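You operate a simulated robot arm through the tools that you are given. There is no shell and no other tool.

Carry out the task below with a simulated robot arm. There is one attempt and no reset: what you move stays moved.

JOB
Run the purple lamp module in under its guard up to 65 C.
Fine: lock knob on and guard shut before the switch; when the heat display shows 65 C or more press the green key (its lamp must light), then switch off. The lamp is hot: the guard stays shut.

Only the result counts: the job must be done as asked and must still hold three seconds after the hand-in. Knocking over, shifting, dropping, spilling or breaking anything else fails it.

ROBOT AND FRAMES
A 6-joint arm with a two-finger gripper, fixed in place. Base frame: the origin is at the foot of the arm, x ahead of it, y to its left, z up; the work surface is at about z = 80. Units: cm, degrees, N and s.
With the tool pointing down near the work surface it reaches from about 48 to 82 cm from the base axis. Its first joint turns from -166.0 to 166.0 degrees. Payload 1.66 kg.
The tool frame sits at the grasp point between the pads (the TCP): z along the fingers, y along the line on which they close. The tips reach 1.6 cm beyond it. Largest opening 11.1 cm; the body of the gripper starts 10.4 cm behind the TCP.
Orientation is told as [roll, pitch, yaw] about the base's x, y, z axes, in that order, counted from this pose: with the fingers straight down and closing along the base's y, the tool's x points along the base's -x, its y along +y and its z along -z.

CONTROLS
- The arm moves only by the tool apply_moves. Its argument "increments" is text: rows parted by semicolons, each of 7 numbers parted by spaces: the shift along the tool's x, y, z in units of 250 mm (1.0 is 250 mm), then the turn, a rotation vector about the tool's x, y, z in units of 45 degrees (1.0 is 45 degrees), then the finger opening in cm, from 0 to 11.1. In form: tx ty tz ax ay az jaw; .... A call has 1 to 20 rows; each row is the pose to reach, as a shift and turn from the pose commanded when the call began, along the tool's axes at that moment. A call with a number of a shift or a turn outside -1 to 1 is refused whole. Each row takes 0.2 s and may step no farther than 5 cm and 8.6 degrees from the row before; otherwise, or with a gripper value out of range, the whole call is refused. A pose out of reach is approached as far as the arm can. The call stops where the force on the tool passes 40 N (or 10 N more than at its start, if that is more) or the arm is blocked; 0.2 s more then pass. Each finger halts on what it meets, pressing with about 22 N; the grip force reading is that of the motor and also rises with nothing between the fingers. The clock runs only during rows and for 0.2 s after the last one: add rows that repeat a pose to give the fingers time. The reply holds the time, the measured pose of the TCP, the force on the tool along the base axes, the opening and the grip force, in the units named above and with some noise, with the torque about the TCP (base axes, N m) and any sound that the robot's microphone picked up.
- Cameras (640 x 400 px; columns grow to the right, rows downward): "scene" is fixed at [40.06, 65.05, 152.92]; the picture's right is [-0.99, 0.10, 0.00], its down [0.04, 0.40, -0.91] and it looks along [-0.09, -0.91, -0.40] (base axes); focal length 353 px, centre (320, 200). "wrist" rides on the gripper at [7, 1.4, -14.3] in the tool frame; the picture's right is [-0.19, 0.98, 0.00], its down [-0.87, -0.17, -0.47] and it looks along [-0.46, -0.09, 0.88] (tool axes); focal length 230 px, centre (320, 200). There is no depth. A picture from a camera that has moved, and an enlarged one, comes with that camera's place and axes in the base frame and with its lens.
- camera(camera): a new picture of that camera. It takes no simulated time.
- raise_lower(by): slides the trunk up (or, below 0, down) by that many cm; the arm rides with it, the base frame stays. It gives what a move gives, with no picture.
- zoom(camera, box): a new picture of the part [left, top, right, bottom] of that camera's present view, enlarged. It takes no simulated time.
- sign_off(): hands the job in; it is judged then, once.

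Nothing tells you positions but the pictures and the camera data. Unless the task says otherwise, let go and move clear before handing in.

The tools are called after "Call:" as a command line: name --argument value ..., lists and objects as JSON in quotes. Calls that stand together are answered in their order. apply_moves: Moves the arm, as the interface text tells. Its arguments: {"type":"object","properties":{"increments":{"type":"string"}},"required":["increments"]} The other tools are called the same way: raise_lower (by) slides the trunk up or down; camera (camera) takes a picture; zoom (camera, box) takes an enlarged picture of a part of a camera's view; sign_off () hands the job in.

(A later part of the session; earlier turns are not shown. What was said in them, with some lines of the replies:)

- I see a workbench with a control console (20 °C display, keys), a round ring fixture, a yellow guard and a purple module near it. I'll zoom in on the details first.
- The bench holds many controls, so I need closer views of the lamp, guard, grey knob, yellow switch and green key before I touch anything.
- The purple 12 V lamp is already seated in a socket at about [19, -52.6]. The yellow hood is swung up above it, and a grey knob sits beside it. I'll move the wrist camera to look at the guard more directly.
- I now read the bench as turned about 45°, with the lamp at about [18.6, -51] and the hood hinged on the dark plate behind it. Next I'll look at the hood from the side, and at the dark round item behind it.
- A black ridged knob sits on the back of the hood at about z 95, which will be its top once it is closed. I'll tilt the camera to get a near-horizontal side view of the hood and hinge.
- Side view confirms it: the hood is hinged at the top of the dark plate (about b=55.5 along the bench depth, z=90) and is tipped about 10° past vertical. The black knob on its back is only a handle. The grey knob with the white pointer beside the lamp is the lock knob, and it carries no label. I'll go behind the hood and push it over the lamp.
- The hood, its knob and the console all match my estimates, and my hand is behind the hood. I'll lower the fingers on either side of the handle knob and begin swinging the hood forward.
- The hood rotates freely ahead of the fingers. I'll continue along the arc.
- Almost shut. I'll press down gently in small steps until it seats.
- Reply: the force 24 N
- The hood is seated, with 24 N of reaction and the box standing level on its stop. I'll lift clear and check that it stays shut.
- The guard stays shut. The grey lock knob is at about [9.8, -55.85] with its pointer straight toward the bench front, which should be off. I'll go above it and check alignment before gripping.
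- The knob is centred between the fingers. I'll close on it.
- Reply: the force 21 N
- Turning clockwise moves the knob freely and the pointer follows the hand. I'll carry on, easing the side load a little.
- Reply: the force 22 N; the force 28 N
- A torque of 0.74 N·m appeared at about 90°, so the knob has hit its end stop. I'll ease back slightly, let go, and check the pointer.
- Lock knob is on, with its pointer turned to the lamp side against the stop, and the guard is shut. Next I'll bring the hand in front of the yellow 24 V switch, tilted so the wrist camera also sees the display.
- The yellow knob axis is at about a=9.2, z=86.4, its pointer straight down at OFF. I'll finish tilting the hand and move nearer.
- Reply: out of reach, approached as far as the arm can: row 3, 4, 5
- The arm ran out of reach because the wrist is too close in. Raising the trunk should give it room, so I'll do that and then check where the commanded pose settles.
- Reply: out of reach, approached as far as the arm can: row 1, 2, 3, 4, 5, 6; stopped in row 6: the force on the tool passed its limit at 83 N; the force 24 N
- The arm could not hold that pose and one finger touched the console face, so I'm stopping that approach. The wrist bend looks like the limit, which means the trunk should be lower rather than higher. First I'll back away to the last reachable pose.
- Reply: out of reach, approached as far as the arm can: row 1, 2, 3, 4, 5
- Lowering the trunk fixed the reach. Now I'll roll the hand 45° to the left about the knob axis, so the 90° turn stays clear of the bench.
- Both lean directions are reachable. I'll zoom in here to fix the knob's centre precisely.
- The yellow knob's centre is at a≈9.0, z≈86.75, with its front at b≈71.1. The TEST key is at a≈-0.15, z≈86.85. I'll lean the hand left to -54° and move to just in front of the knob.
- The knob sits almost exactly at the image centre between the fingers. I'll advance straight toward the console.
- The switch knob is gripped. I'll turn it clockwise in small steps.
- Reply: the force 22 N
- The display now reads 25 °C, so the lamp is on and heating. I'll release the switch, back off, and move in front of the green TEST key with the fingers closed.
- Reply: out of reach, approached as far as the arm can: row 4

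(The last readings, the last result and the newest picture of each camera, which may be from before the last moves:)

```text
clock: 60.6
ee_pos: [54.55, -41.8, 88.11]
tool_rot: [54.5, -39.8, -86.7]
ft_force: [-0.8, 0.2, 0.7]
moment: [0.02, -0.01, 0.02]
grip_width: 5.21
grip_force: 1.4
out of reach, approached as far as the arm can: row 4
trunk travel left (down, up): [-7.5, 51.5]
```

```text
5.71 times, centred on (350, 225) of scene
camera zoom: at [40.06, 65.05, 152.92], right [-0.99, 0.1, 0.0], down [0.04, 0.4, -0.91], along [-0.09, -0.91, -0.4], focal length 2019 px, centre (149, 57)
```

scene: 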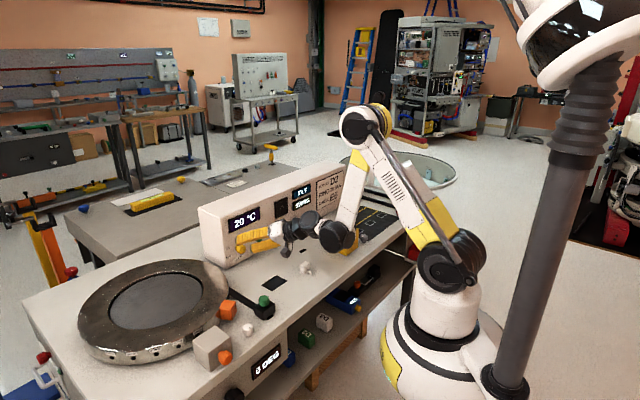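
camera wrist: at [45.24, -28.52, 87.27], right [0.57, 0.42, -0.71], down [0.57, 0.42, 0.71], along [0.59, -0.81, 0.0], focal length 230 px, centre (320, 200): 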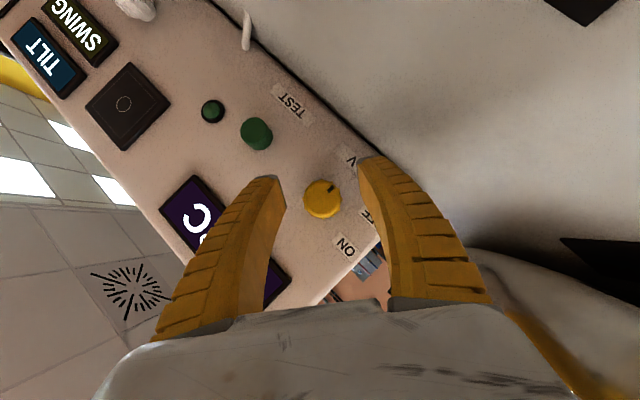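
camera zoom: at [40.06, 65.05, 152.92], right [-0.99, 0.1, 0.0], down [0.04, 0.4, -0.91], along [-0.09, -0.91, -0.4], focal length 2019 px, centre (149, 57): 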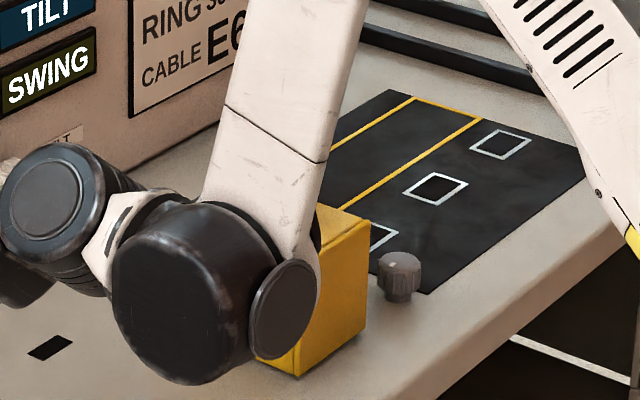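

The pointer now sits 90° from OFF, and the display holds at 25 °C for the moment. I'll swing over to the TEST key with the fingers closed.

Call:
apply_moves --increments "-0.022 -0.054 -0.021 0.0956 0 -0.1365 4; -0.044 -0.109 -0.041 0.1912 0 -0.2731 2; -0.066 -0.163 -0.062 0.2868 0 -0.4096 0.5; -0.088 -0.217 -0.082 0.3824 0 -0.5461 0; -0.11 -0.272 -0.103 0.478 0 -0.6827 0; -0.132 -0.326 -0.123 0.5736 0 -0.8192 0"

Call:
camera --camera "scene"

Call:
camera --camera "wrist"

```text
clock: 62.0
ee_pos: [47.66, -47.86, 86.39]
tool_rot: [-10.9, -54.6, -36.0]
ft_force: [-0.5, 0.1, -0.4]
moment: [0.0, 0.0, 0.02]
grip_width: 0.03
grip_force: 22.1
trunk travel left (down, up): [-7.5, 51.5]
```

```text
taken
```

scene: 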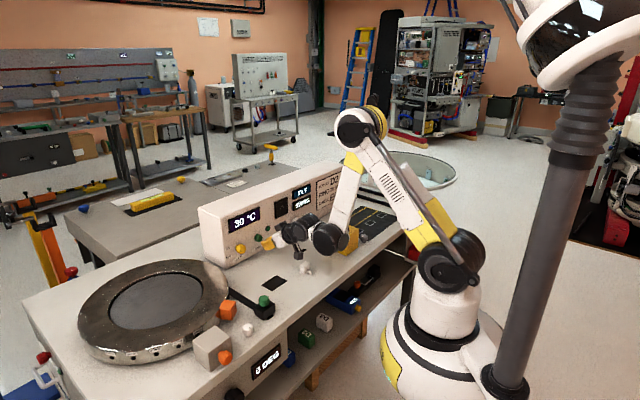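

```text
taken
camera wrist: at [37.74, -35.65, 88.79], right [0.78, 0.63, 0.05], down [0.04, -0.12, 0.99], along [0.63, -0.77, -0.11], focal length 230 px, centre (320, 200)
```

wrist: 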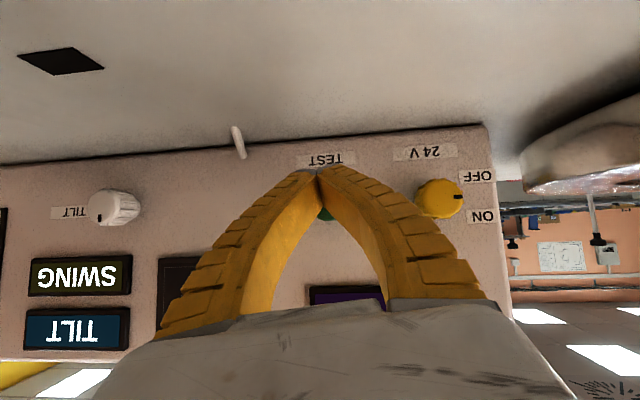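

30 °C and rising. While it warms up I'll check how the fingers line up with the TEST key.

Call:
zoom --camera "wrist" --box '[260, 140, 380, 240]'

Call:
zoom --camera "scene" --box '[220, 205, 320, 275]'

```text
4.00 times, centred on (320, 190) of wrist
camera zoom: at [37.74, -35.65, 88.79], right [0.78, 0.63, 0.05], down [0.04, -0.12, 0.99], along [0.63, -0.77, -0.11], focal length 920 px, centre (320, 240)
```

zoom: 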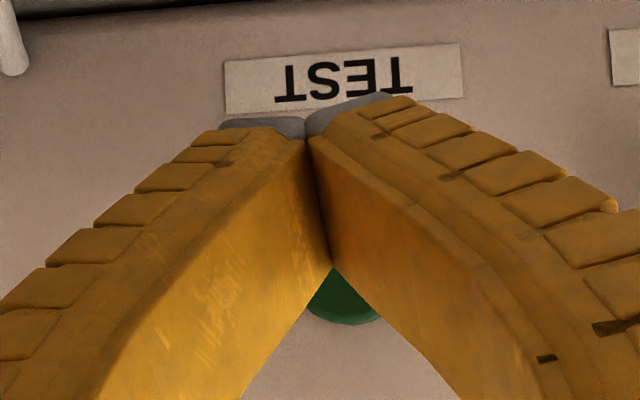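

```text
5.71 times, centred on (270, 240) of scene
camera zoom: at [40.06, 65.05, 152.92], right [-0.99, 0.1, 0.0], down [0.04, 0.4, -0.91], along [-0.09, -0.91, -0.4], focal length 2019 px, centre (606, -29)
```

zoom: 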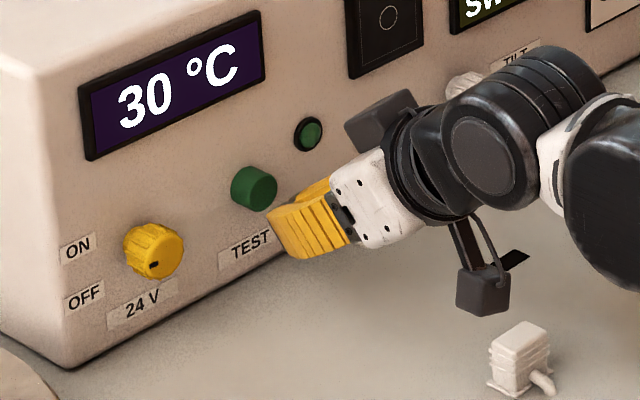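

The key centre is at about a=0, z=87.0. I'll close up to just short of it and let the lamp warm.

Call:
apply_moves --increments "-0.02 0.002 0.02 0 0 0 0; -0.039 0.003 0.041 0 0 0 0; -0.039 0.003 0.041 0 0 0 0; -0.039 0.003 0.041 0 0 0 0; -0.039 0.003 0.041 0 0 0 0; -0.039 0.003 0.041 0 0 0 0; -0.039 0.003 0.041 0 0 0 0; -0.039 0.003 0.041 0 0 0 0; -0.039 0.003 0.041 0 0 0 0; -0.039 0.003 0.041 0 0 0 0; -0.039 0.003 0.041 0 0 0 0; -0.039 0.003 0.041 0 0 0 0; -0.039 0.003 0.041 0 0 0 0; -0.039 0.003 0.041 0 0 0 0; -0.039 0.003 0.041 0 0 0 0"

Call:
zoom --camera "scene" --box '[220, 205, 320, 275]'

Call:
zoom --camera "wrist" --box '[260, 140, 380, 240]'

```text
clock: 65.2
ee_pos: [48.82, -48.79, 86.61]
tool_rot: [-10.7, -54.6, -36.0]
ft_force: [0.5, 0.2, 0.4]
moment: [-0.05, 0.0, 0.0]
grip_width: 0.0
grip_force: 22.5
trunk travel left (down, up): [-7.5, 51.5]
```

```text
5.71 times, centred on (270, 240) of scene
camera zoom: at [40.06, 65.05, 152.92], right [-0.99, 0.1, 0.0], down [0.04, 0.4, -0.91], along [-0.09, -0.91, -0.4], focal length 2019 px, centre (606, -29)
```

zoom: 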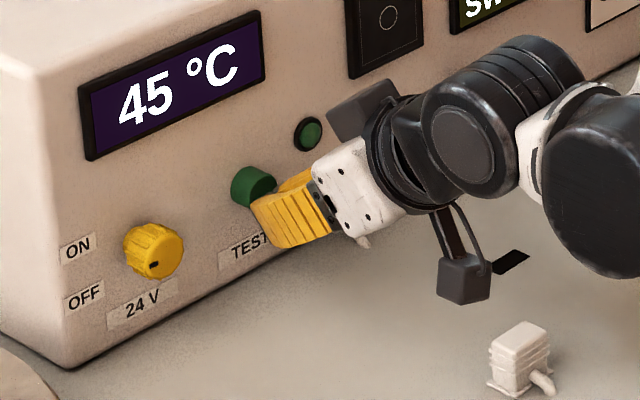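

```text
4.00 times, centred on (320, 190) of wrist
camera zoom: at [38.8, -36.6, 89.03], right [0.78, 0.63, 0.05], down [0.03, -0.12, 0.99], along [0.63, -0.77, -0.11], focal length 920 px, centre (320, 240)
```

zoom: 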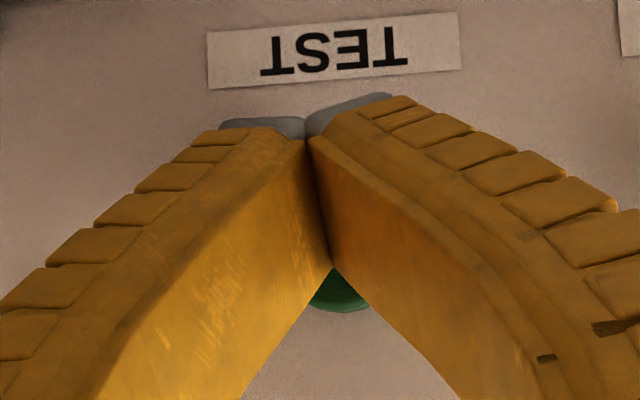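

45 °C, rising about 4–5 °C per second. I'll hold here until it reaches 65.

Call:
apply_moves --increments "0 0 0 0 0 0 0; 0 0 0 0 0 0 0; 0 0 0 0 0 0 0; 0 0 0 0 0 0 0; 0 0 0 0 0 0 0; 0 0 0 0 0 0 0; 0 0 0 0 0 0 0; 0 0 0 0 0 0 0; 0 0 0 0 0 0 0; 0 0 0 0 0 0 0; 0 0 0 0 0 0 0; 0 0 0 0 0 0 0; 0 0 0 0 0 0 0; 0 0 0 0 0 0 0; 0 0 0 0 0 0 0; 0 0 0 0 0 0 0; 0 0 0 0 0 0 0; 0 0 0 0 0 0 0; 0 0 0 0 0 0 0; 0 0 0 0 0 0 0"

Call:
zoom --camera "scene" --box '[220, 205, 320, 275]'

```text
clock: 69.4
ee_pos: [48.82, -48.78, 86.65]
tool_rot: [-10.7, -54.5, -36.0]
ft_force: [-0.6, 0.0, 0.1]
moment: [0.02, -0.02, 0.0]
grip_width: 0.0
grip_force: 21.7
trunk travel left (down, up): [-7.5, 51.5]
```

```text
5.71 times, centred on (270, 240) of scene
camera zoom: at [40.06, 65.05, 152.92], right [-0.99, 0.1, 0.0], down [0.04, 0.4, -0.91], along [-0.09, -0.91, -0.4], focal length 2019 px, centre (606, -29)
```

zoom: 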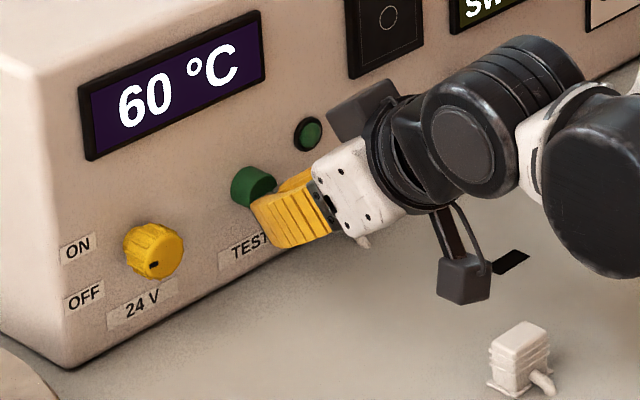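

Call:
apply_moves --increments "0 0 0 0 0 0 0; 0 0 0 0 0 0 0; 0 0 0 0 0 0 0; 0 0 0 0 0 0 0; 0 0 0 0 0 0 0"

Call:
zoom --camera "scene" --box '[220, 205, 320, 275]'

```text
clock: 70.6
ee_pos: [48.7, -48.8, 86.69]
tool_rot: [-10.7, -54.6, -36.1]
ft_force: [-0.6, -0.5, 0.3]
moment: [0.02, 0.0, 0.02]
grip_width: 0.0
grip_force: 21.3
trunk travel left (down, up): [-7.5, 51.5]
```

```text
5.71 times, centred on (270, 240) of scene
camera zoom: at [40.06, 65.05, 152.92], right [-0.99, 0.1, 0.0], down [0.04, 0.4, -0.91], along [-0.09, -0.91, -0.4], focal length 2019 px, centre (606, -29)
```

zoom: 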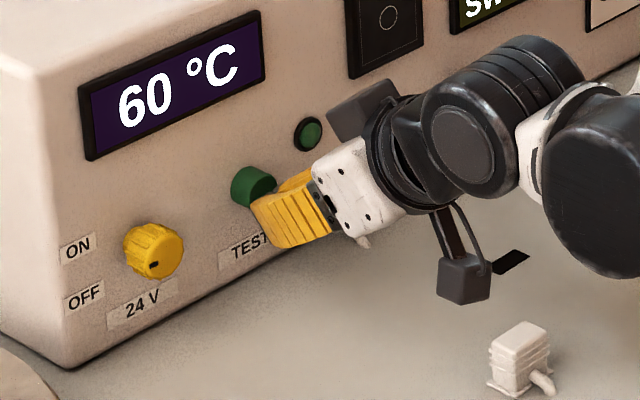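

Call:
apply_moves --increments "0 0 0 0 0 0 0; 0 0 0 0 0 0 0; 0 0 0 0 0 0 0; 0 0 0 0 0 0 0"

Call:
zoom --camera "scene" --box '[220, 205, 320, 275]'

```text
clock: 71.6
ee_pos: [48.73, -48.79, 86.63]
tool_rot: [-10.7, -54.6, -36.1]
ft_force: [0.2, 0.1, 0.4]
moment: [-0.01, -0.03, 0.05]
grip_width: 0.02
grip_force: 21.8
trunk travel left (down, up): [-7.5, 51.5]
```

```text
5.71 times, centred on (270, 240) of scene
camera zoom: at [40.06, 65.05, 152.92], right [-0.99, 0.1, 0.0], down [0.04, 0.4, -0.91], along [-0.09, -0.91, -0.4], focal length 2019 px, centre (606, -29)
```

zoom: 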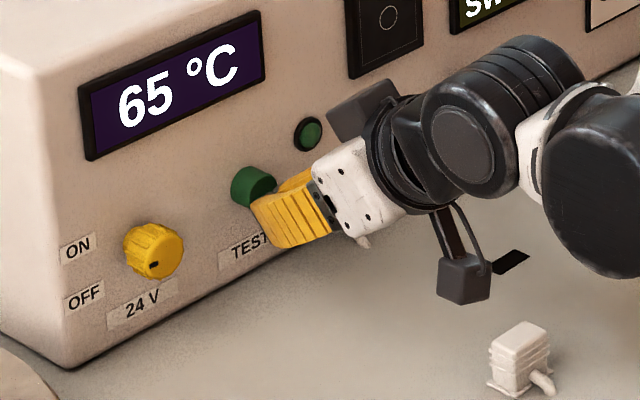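

65 °C is showing. I'll press the TEST key straight in.

Call:
apply_moves --increments "-0.0069 0 0.0098 0 0 0 0; -0.0138 0 0.0197 0 0 0 0; -0.0206 0 0.0295 0 0 0 0; -0.0275 0 0.0393 0 0 0 0"

Call:
zoom --camera "scene" --box '[220, 205, 320, 275]'

```text
clock: 72.6
ee_pos: [49.54, -49.58, 86.68]
tool_rot: [-10.8, -54.6, -36.1]
ft_force: [-1.6, 2.8, -0.5]
moment: [0.0, 0.0, 0.03]
grip_width: 0.64
grip_force: 28.8
trunk travel left (down, up): [-7.5, 51.5]
heard: click
```

```text
5.71 times, centred on (270, 240) of scene
camera zoom: at [40.06, 65.05, 152.92], right [-0.99, 0.1, 0.0], down [0.04, 0.4, -0.91], along [-0.09, -0.91, -0.4], focal length 2019 px, centre (606, -29)
```

zoom: 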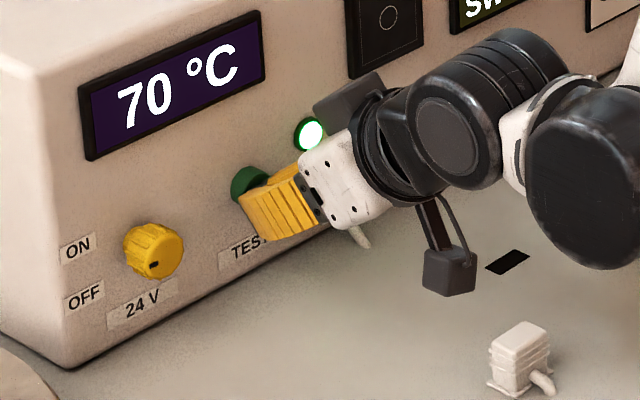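

A click was heard and the green lamp is lit, with 70 °C on the display. I'll back off and go straight to the switch to turn it off.

Call:
apply_moves --increments "0.03 0 -0.0426 0 0 0 0; 0.0597 0 -0.0852 0 0 0 0"

Call:
apply_moves --increments "-0.0115 0.0596 0.0019 -0.0882 0 0.1259 2; -0.0231 0.1193 0.0039 -0.1763 0 0.2518 4; -0.0346 0.1789 0.0058 -0.2645 0 0.3778 5; -0.0461 0.2385 0.0077 -0.3527 0 0.5037 5; -0.0577 0.2982 0.0097 -0.4408 0 0.6296 5; -0.0692 0.3578 0.0116 -0.529 0 0.7555 5"

Call:
zoom --camera "wrist" --box '[220, 130, 420, 270]'

Call:
zoom --camera "scene" --box '[180, 180, 360, 310]'

```text
clock: 73.2
ee_pos: [47.54, -47.82, 86.79]
tool_rot: [-10.8, -54.6, -36.1]
ft_force: [0.0, 1.3, -0.1]
moment: [0.01, -0.03, 0.01]
grip_width: 0.0
grip_force: 28.3
trunk travel left (down, up): [-7.5, 51.5]
```

```text
clock: 74.6
ee_pos: [54.72, -42.25, 87.08]
tool_rot: [51.0, -41.9, -84.4]
ft_force: [0.1, 0.7, 0.0]
moment: [-0.02, -0.04, 0.04]
grip_width: 5.25
grip_force: 1.6
trunk travel left (down, up): [-7.5, 51.5]
```

```text
2.86 times, centred on (320, 200) of wrist
camera zoom: at [43.45, -31.51, 89.95], right [0.58, 0.43, 0.7], down [-0.42, -0.58, 0.7], along [0.7, -0.7, -0.16], focal length 657 px, centre (320, 200)
```

zoom: 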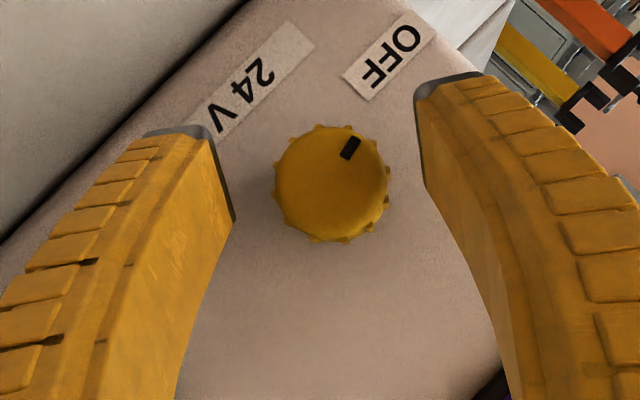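

```text
3.08 times, centred on (270, 245) of scene
camera zoom: at [40.06, 65.05, 152.92], right [-0.99, 0.1, 0.0], down [0.04, 0.4, -0.91], along [-0.09, -0.91, -0.4], focal length 1087 px, centre (474, 62)
```

zoom: 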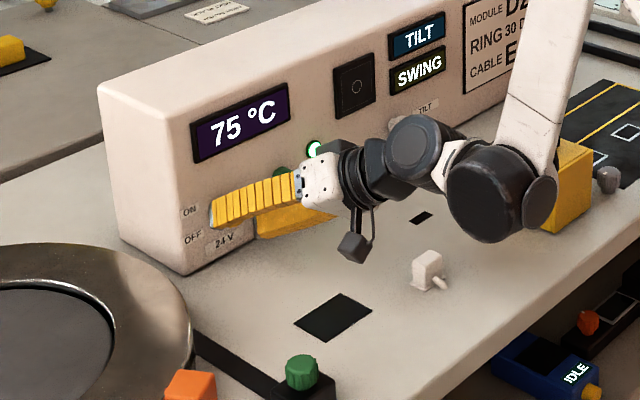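

Call:
apply_moves --increments "-0.027 0 0.0385 0 0 0 5; -0.054 0 0.077 0 0 0 5; -0.054 0 0.077 0 0 0 3; -0.054 0 0.077 0 0 0 1.5; -0.054 0 0.077 0 0 0 1.5"

Call:
zoom --camera "wrist" --box '[220, 130, 420, 270]'

```text
clock: 75.8
ee_pos: [56.39, -43.85, 87.08]
tool_rot: [51.2, -42.1, -84.5]
ft_force: [6.3, 7.4, 16.4]
moment: [-0.03, -0.05, 0.08]
grip_width: 2.55
grip_force: 34.1
trunk travel left (down, up): [-7.5, 51.5]
```

```text
2.86 times, centred on (320, 200) of wrist
camera zoom: at [45.06, -32.94, 89.92], right [0.58, 0.43, 0.69], down [-0.42, -0.57, 0.7], along [0.7, -0.7, -0.15], focal length 657 px, centre (320, 200)
```

zoom: 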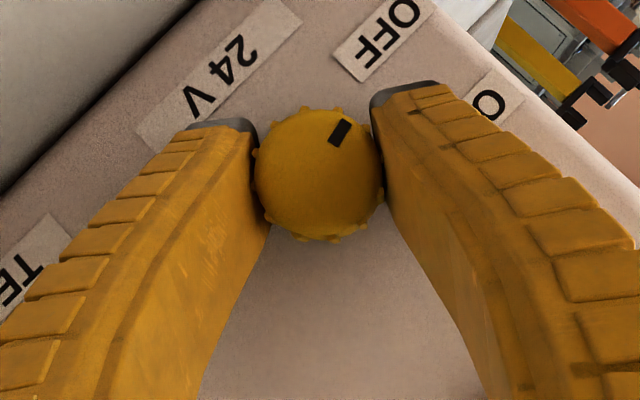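

Call:
apply_moves --increments "0 0.006 0 0.0637 0 -0.091 1.5; 0 0.006 0 0.1275 0 -0.182 1.5; 0 0.006 0 0.1912 0 -0.2731 1.5; 0 0.006 0 0.2549 0 -0.3641 1.5; 0 0.006 0 0.3187 0 -0.4551 1.5; 0 0.006 0 0.3824 0 -0.5461 1.5; 0 0.006 0 0.4461 0 -0.6371 1.5; 0 0.006 0 0.5099 0 -0.7282 1.5; 0 0.006 0 0.5736 0 -0.8192 1.5"

Call:
apply_moves --increments "0 0 0 0.0637 0 -0.091 1.5; 0 0 0 0.1275 0 -0.182 1.5; 0 0 0 0.1912 0 -0.2731 1.5; 0 0 0 0.2549 0 -0.3641 1.5; 0 0 0 0.3187 0 -0.4551 1.5; 0 0 0 0.3824 0 -0.5461 1.5; 0 0 0 0.4461 0 -0.6371 1.5"

Call:
zoom --camera "wrist" --box '[220, 130, 420, 270]'

Call:
zoom --camera "scene" --box '[180, 180, 360, 310]'

```text
clock: 77.8
ee_pos: [56.48, -43.7, 87.11]
tool_rot: [-12.4, -54.3, -34.9]
ft_force: [-9.3, 8.1, 1.6]
moment: [0.0, -0.03, -0.04]
grip_width: 2.67
grip_force: 34.0
trunk travel left (down, up): [-7.5, 51.5]
stopped in row 9: the force on the tool passed its limit at 41 N (the readings are from after the stop); the commanded pose is now the measured one
```

```text
clock: 79.4
ee_pos: [56.64, -43.77, 87.03]
tool_rot: [-57.7, -37.3, -1.1]
ft_force: [-7.9, 16.0, -4.6]
moment: [0.09, 0.09, 0.02]
grip_width: 2.79
grip_force: 34.5
trunk travel left (down, up): [-7.5, 51.5]
```

```text
2.86 times, centred on (320, 200) of wrist
camera zoom: at [47.4, -30.8, 88.07], right [0.66, 0.51, -0.55], down [0.46, 0.3, 0.84], along [0.59, -0.81, -0.03], focal length 657 px, centre (320, 200)
```

zoom: 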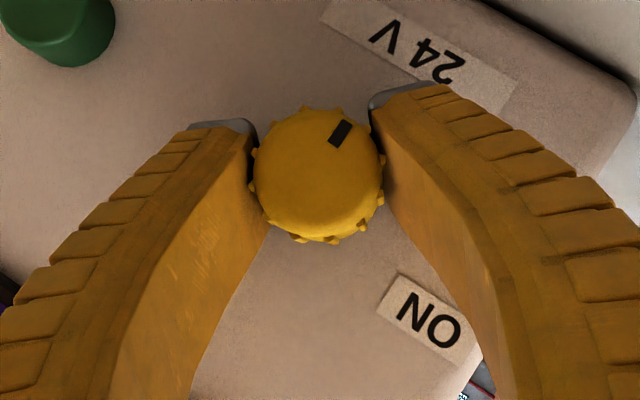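

```text
3.08 times, centred on (270, 245) of scene
camera zoom: at [40.06, 65.05, 152.92], right [-0.99, 0.1, 0.0], down [0.04, 0.4, -0.91], along [-0.09, -0.91, -0.4], focal length 1087 px, centre (474, 62)
```

zoom: 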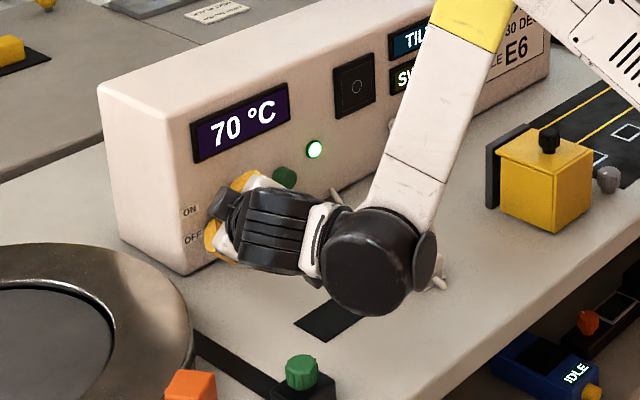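

The display is falling (70 °C), so power is off, and the green lamp is still lit. I'll turn the last few degrees to the OFF stop.

Call:
apply_moves --increments "0 0 0 0.051 0 -0.0728 1.5; 0 0 0 0.102 0 -0.1456 1.5; 0 0 0 0.153 0 -0.2185 1.5; 0 0 0 0.1785 0 -0.2549 1.5"

Call:
zoom --camera "wrist" --box '[220, 130, 420, 270]'

```text
clock: 80.4
ee_pos: [56.68, -43.64, 87.18]
tool_rot: [-69.1, -27.0, 5.2]
ft_force: [19.4, 9.7, 7.3]
moment: [0.33, -0.54, 0.15]
grip_width: 2.59
grip_force: 34.0
trunk travel left (down, up): [-7.5, 51.5]
```

```text
2.86 times, centred on (320, 200) of wrist
camera zoom: at [47.65, -30.69, 87.47], right [0.55, 0.4, -0.73], down [0.59, 0.44, 0.68], along [0.59, -0.81, 0.0], focal length 657 px, centre (320, 200)
```

zoom: 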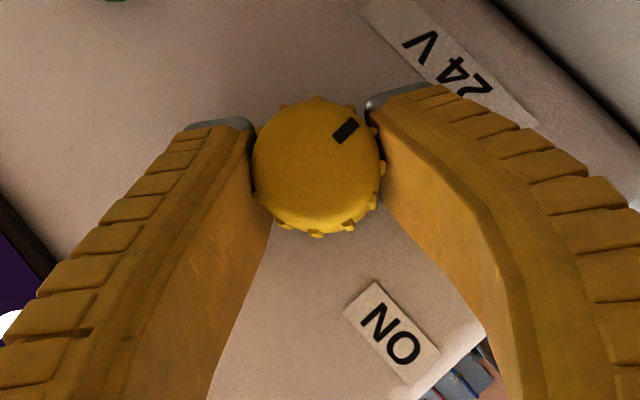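

The OFF stop is reached, with 0.6 N·m of torque. I'll release, back away, and check everything.

Call:
apply_moves --increments "0 0 0 0 0 0 3.5; 0 0 0 0 0 0 5; 0 0 0 0 0 0 5; 0.046 0 -0.065 0 0 0 5; 0.08 0 -0.115 0 0 0 5"

Call:
camera --camera "wrist"

Call:
zoom --camera "scene" --box '[180, 180, 360, 310]'

```text
clock: 81.6
ee_pos: [54.12, -41.38, 87.16]
tool_rot: [-68.8, -27.1, 4.9]
ft_force: [-0.4, 0.1, 0.2]
moment: [-0.06, 0.02, 0.0]
grip_width: 5.2
grip_force: 1.6
out of reach, approached as far as the arm can: row 5
trunk travel left (down, up): [-7.5, 51.5]
```

```text
taken
camera wrist: at [45.16, -28.32, 87.55], right [0.55, 0.4, -0.73], down [0.59, 0.43, 0.68], along [0.59, -0.81, 0.0], focal length 230 px, centre (320, 200)
```

wrist: 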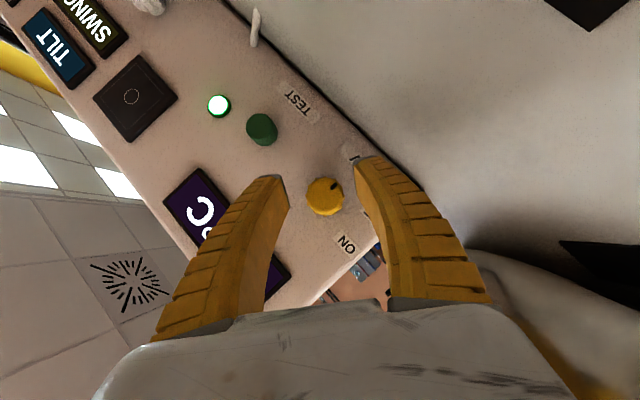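

```text
3.08 times, centred on (270, 245) of scene
camera zoom: at [40.06, 65.05, 152.92], right [-0.99, 0.1, 0.0], down [0.04, 0.4, -0.91], along [-0.09, -0.91, -0.4], focal length 1087 px, centre (474, 62)
```

zoom: 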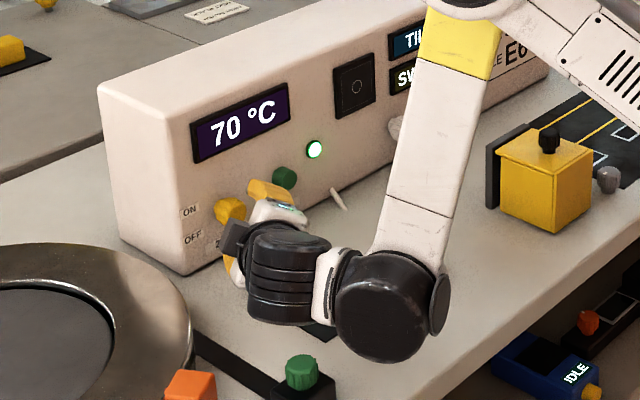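

The switch is off, the lamp is still lit and the guard is shut. I'll lift the hand clear of the console.

Call:
apply_moves --increments "-0.024 -0.045 -0.017 0 0 0 5; -0.048 -0.09 -0.034 -0.0956 0 0.1365 5; -0.072 -0.134 -0.05 -0.1912 0 0.2731 5; -0.096 -0.179 -0.067 -0.2868 0 0.4096 5; -0.12 -0.224 -0.084 -0.3824 0 0.5461 5; -0.143 -0.268 -0.1 -0.478 0 0.6827 5; -0.143 -0.268 -0.1 -0.5736 0 0.8192 5"

Call:
camera --camera "scene"

Call:
zoom --camera "scene" --box '[200, 190, 300, 270]'

Call:
zoom --camera "scene" --box '[310, 190, 400, 260]'

```text
clock: 83.2
ee_pos: [54.18, -41.58, 95.22]
tool_rot: [-18.8, -53.4, -29.6]
ft_force: [0.4, -0.2, -0.4]
moment: [-0.03, 0.03, 0.0]
grip_width: 5.21
grip_force: 1.4
trunk travel left (down, up): [-7.5, 51.5]
```

```text
taken
```

scene: 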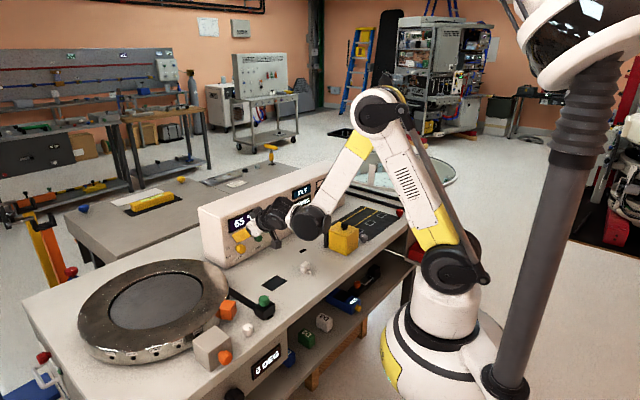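

```text
5.00 times, centred on (250, 230) of scene
camera zoom: at [40.06, 65.05, 152.92], right [-0.99, 0.1, 0.0], down [0.04, 0.4, -0.91], along [-0.09, -0.91, -0.4], focal length 1767 px, centre (670, 50)
```

zoom: 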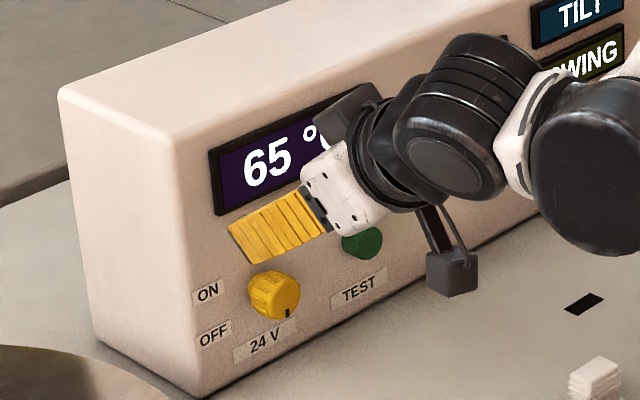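

```text
5.71 times, centred on (355, 225) of scene
camera zoom: at [40.06, 65.05, 152.92], right [-0.99, 0.1, 0.0], down [0.04, 0.4, -0.91], along [-0.09, -0.91, -0.4], focal length 2019 px, centre (120, 57)
```

zoom: 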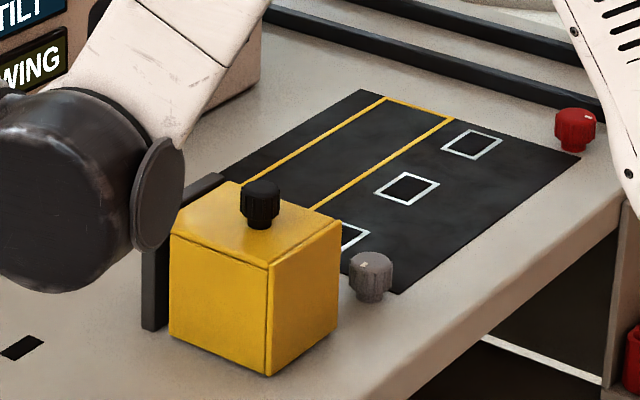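

Call:
apply_moves --increments "-0.107 -0.028 -0.075 0 0 0 5; -0.213 -0.055 -0.149 0 0 0 5; -0.32 -0.083 -0.224 0 0 0 5; -0.32 -0.083 -0.224 0 0 0 5"

Call:
zoom --camera "scene" --box '[180, 170, 410, 310]'

Call:
camera --camera "wrist"

```text
clock: 84.2
ee_pos: [53.97, -41.63, 105.29]
tool_rot: [-18.9, -53.3, -29.6]
ft_force: [0.2, 0.1, 0.7]
moment: [-0.01, -0.01, -0.01]
grip_width: 5.24
grip_force: 1.5
trunk travel left (down, up): [-7.5, 51.5]
```

```text
2.78 times, centred on (295, 240) of scene
camera zoom: at [40.06, 65.05, 152.92], right [-0.99, 0.1, 0.0], down [0.04, 0.4, -0.91], along [-0.09, -0.91, -0.4], focal length 983 px, centre (390, 89)
```

zoom: 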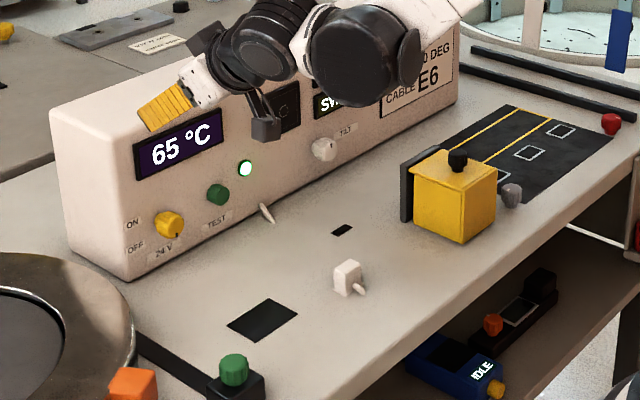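

```text
taken
camera wrist: at [44.25, -29.22, 107.52], right [0.78, 0.63, -0.04], down [0.1, -0.06, 0.99], along [0.62, -0.78, -0.11], focal length 230 px, centre (320, 200)
```

wrist: 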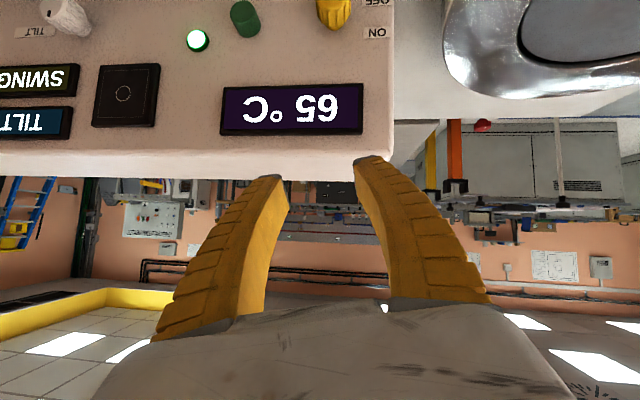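

The final state is as asked:
- The 24 V switch is at OFF and the heat is falling from its peak.
- The green lamp is lit.
- The guard is shut and the lock knob is on.
- The hand is clear.

I'm handing the job in.

Call:
sign_off

```text
The job is handed in.
```

The purple lamp module was run in under its shut guard and is now switched off. I have handed the job in, but no verdict came back.

- **Before the switch:** I closed the yellow guard over the lamp and turned the grey knob beside it a quarter turn to its stop. That knob has no label; I took it as the lock knob because it sits next to the lamp.
- **Heating:** I turned the yellow 24 V knob to ON. The display rose in 5 °C steps to 65 °C. By the time the key clicked it showed 70 °C, and it reached 75 °C while I moved back to the switch.
- **Green key:** I pressed TEST once 65 °C was showing. It clicked, and its lamp lit and stayed lit.
- **Switch off:** The knob is back at its OFF stop. The display had dropped to 65 °C at hand-in, and the guard stayed shut throughout.

While I was finding a reachable pose near the switch, one finger bumped the console front. The tool read 83 N for a moment and the move stopped. The pictures show no shift or damage to the console.

I left the lock knob on, the guard shut and the hand clear of the bench. The trunk sits 10 cm lower than at the start.
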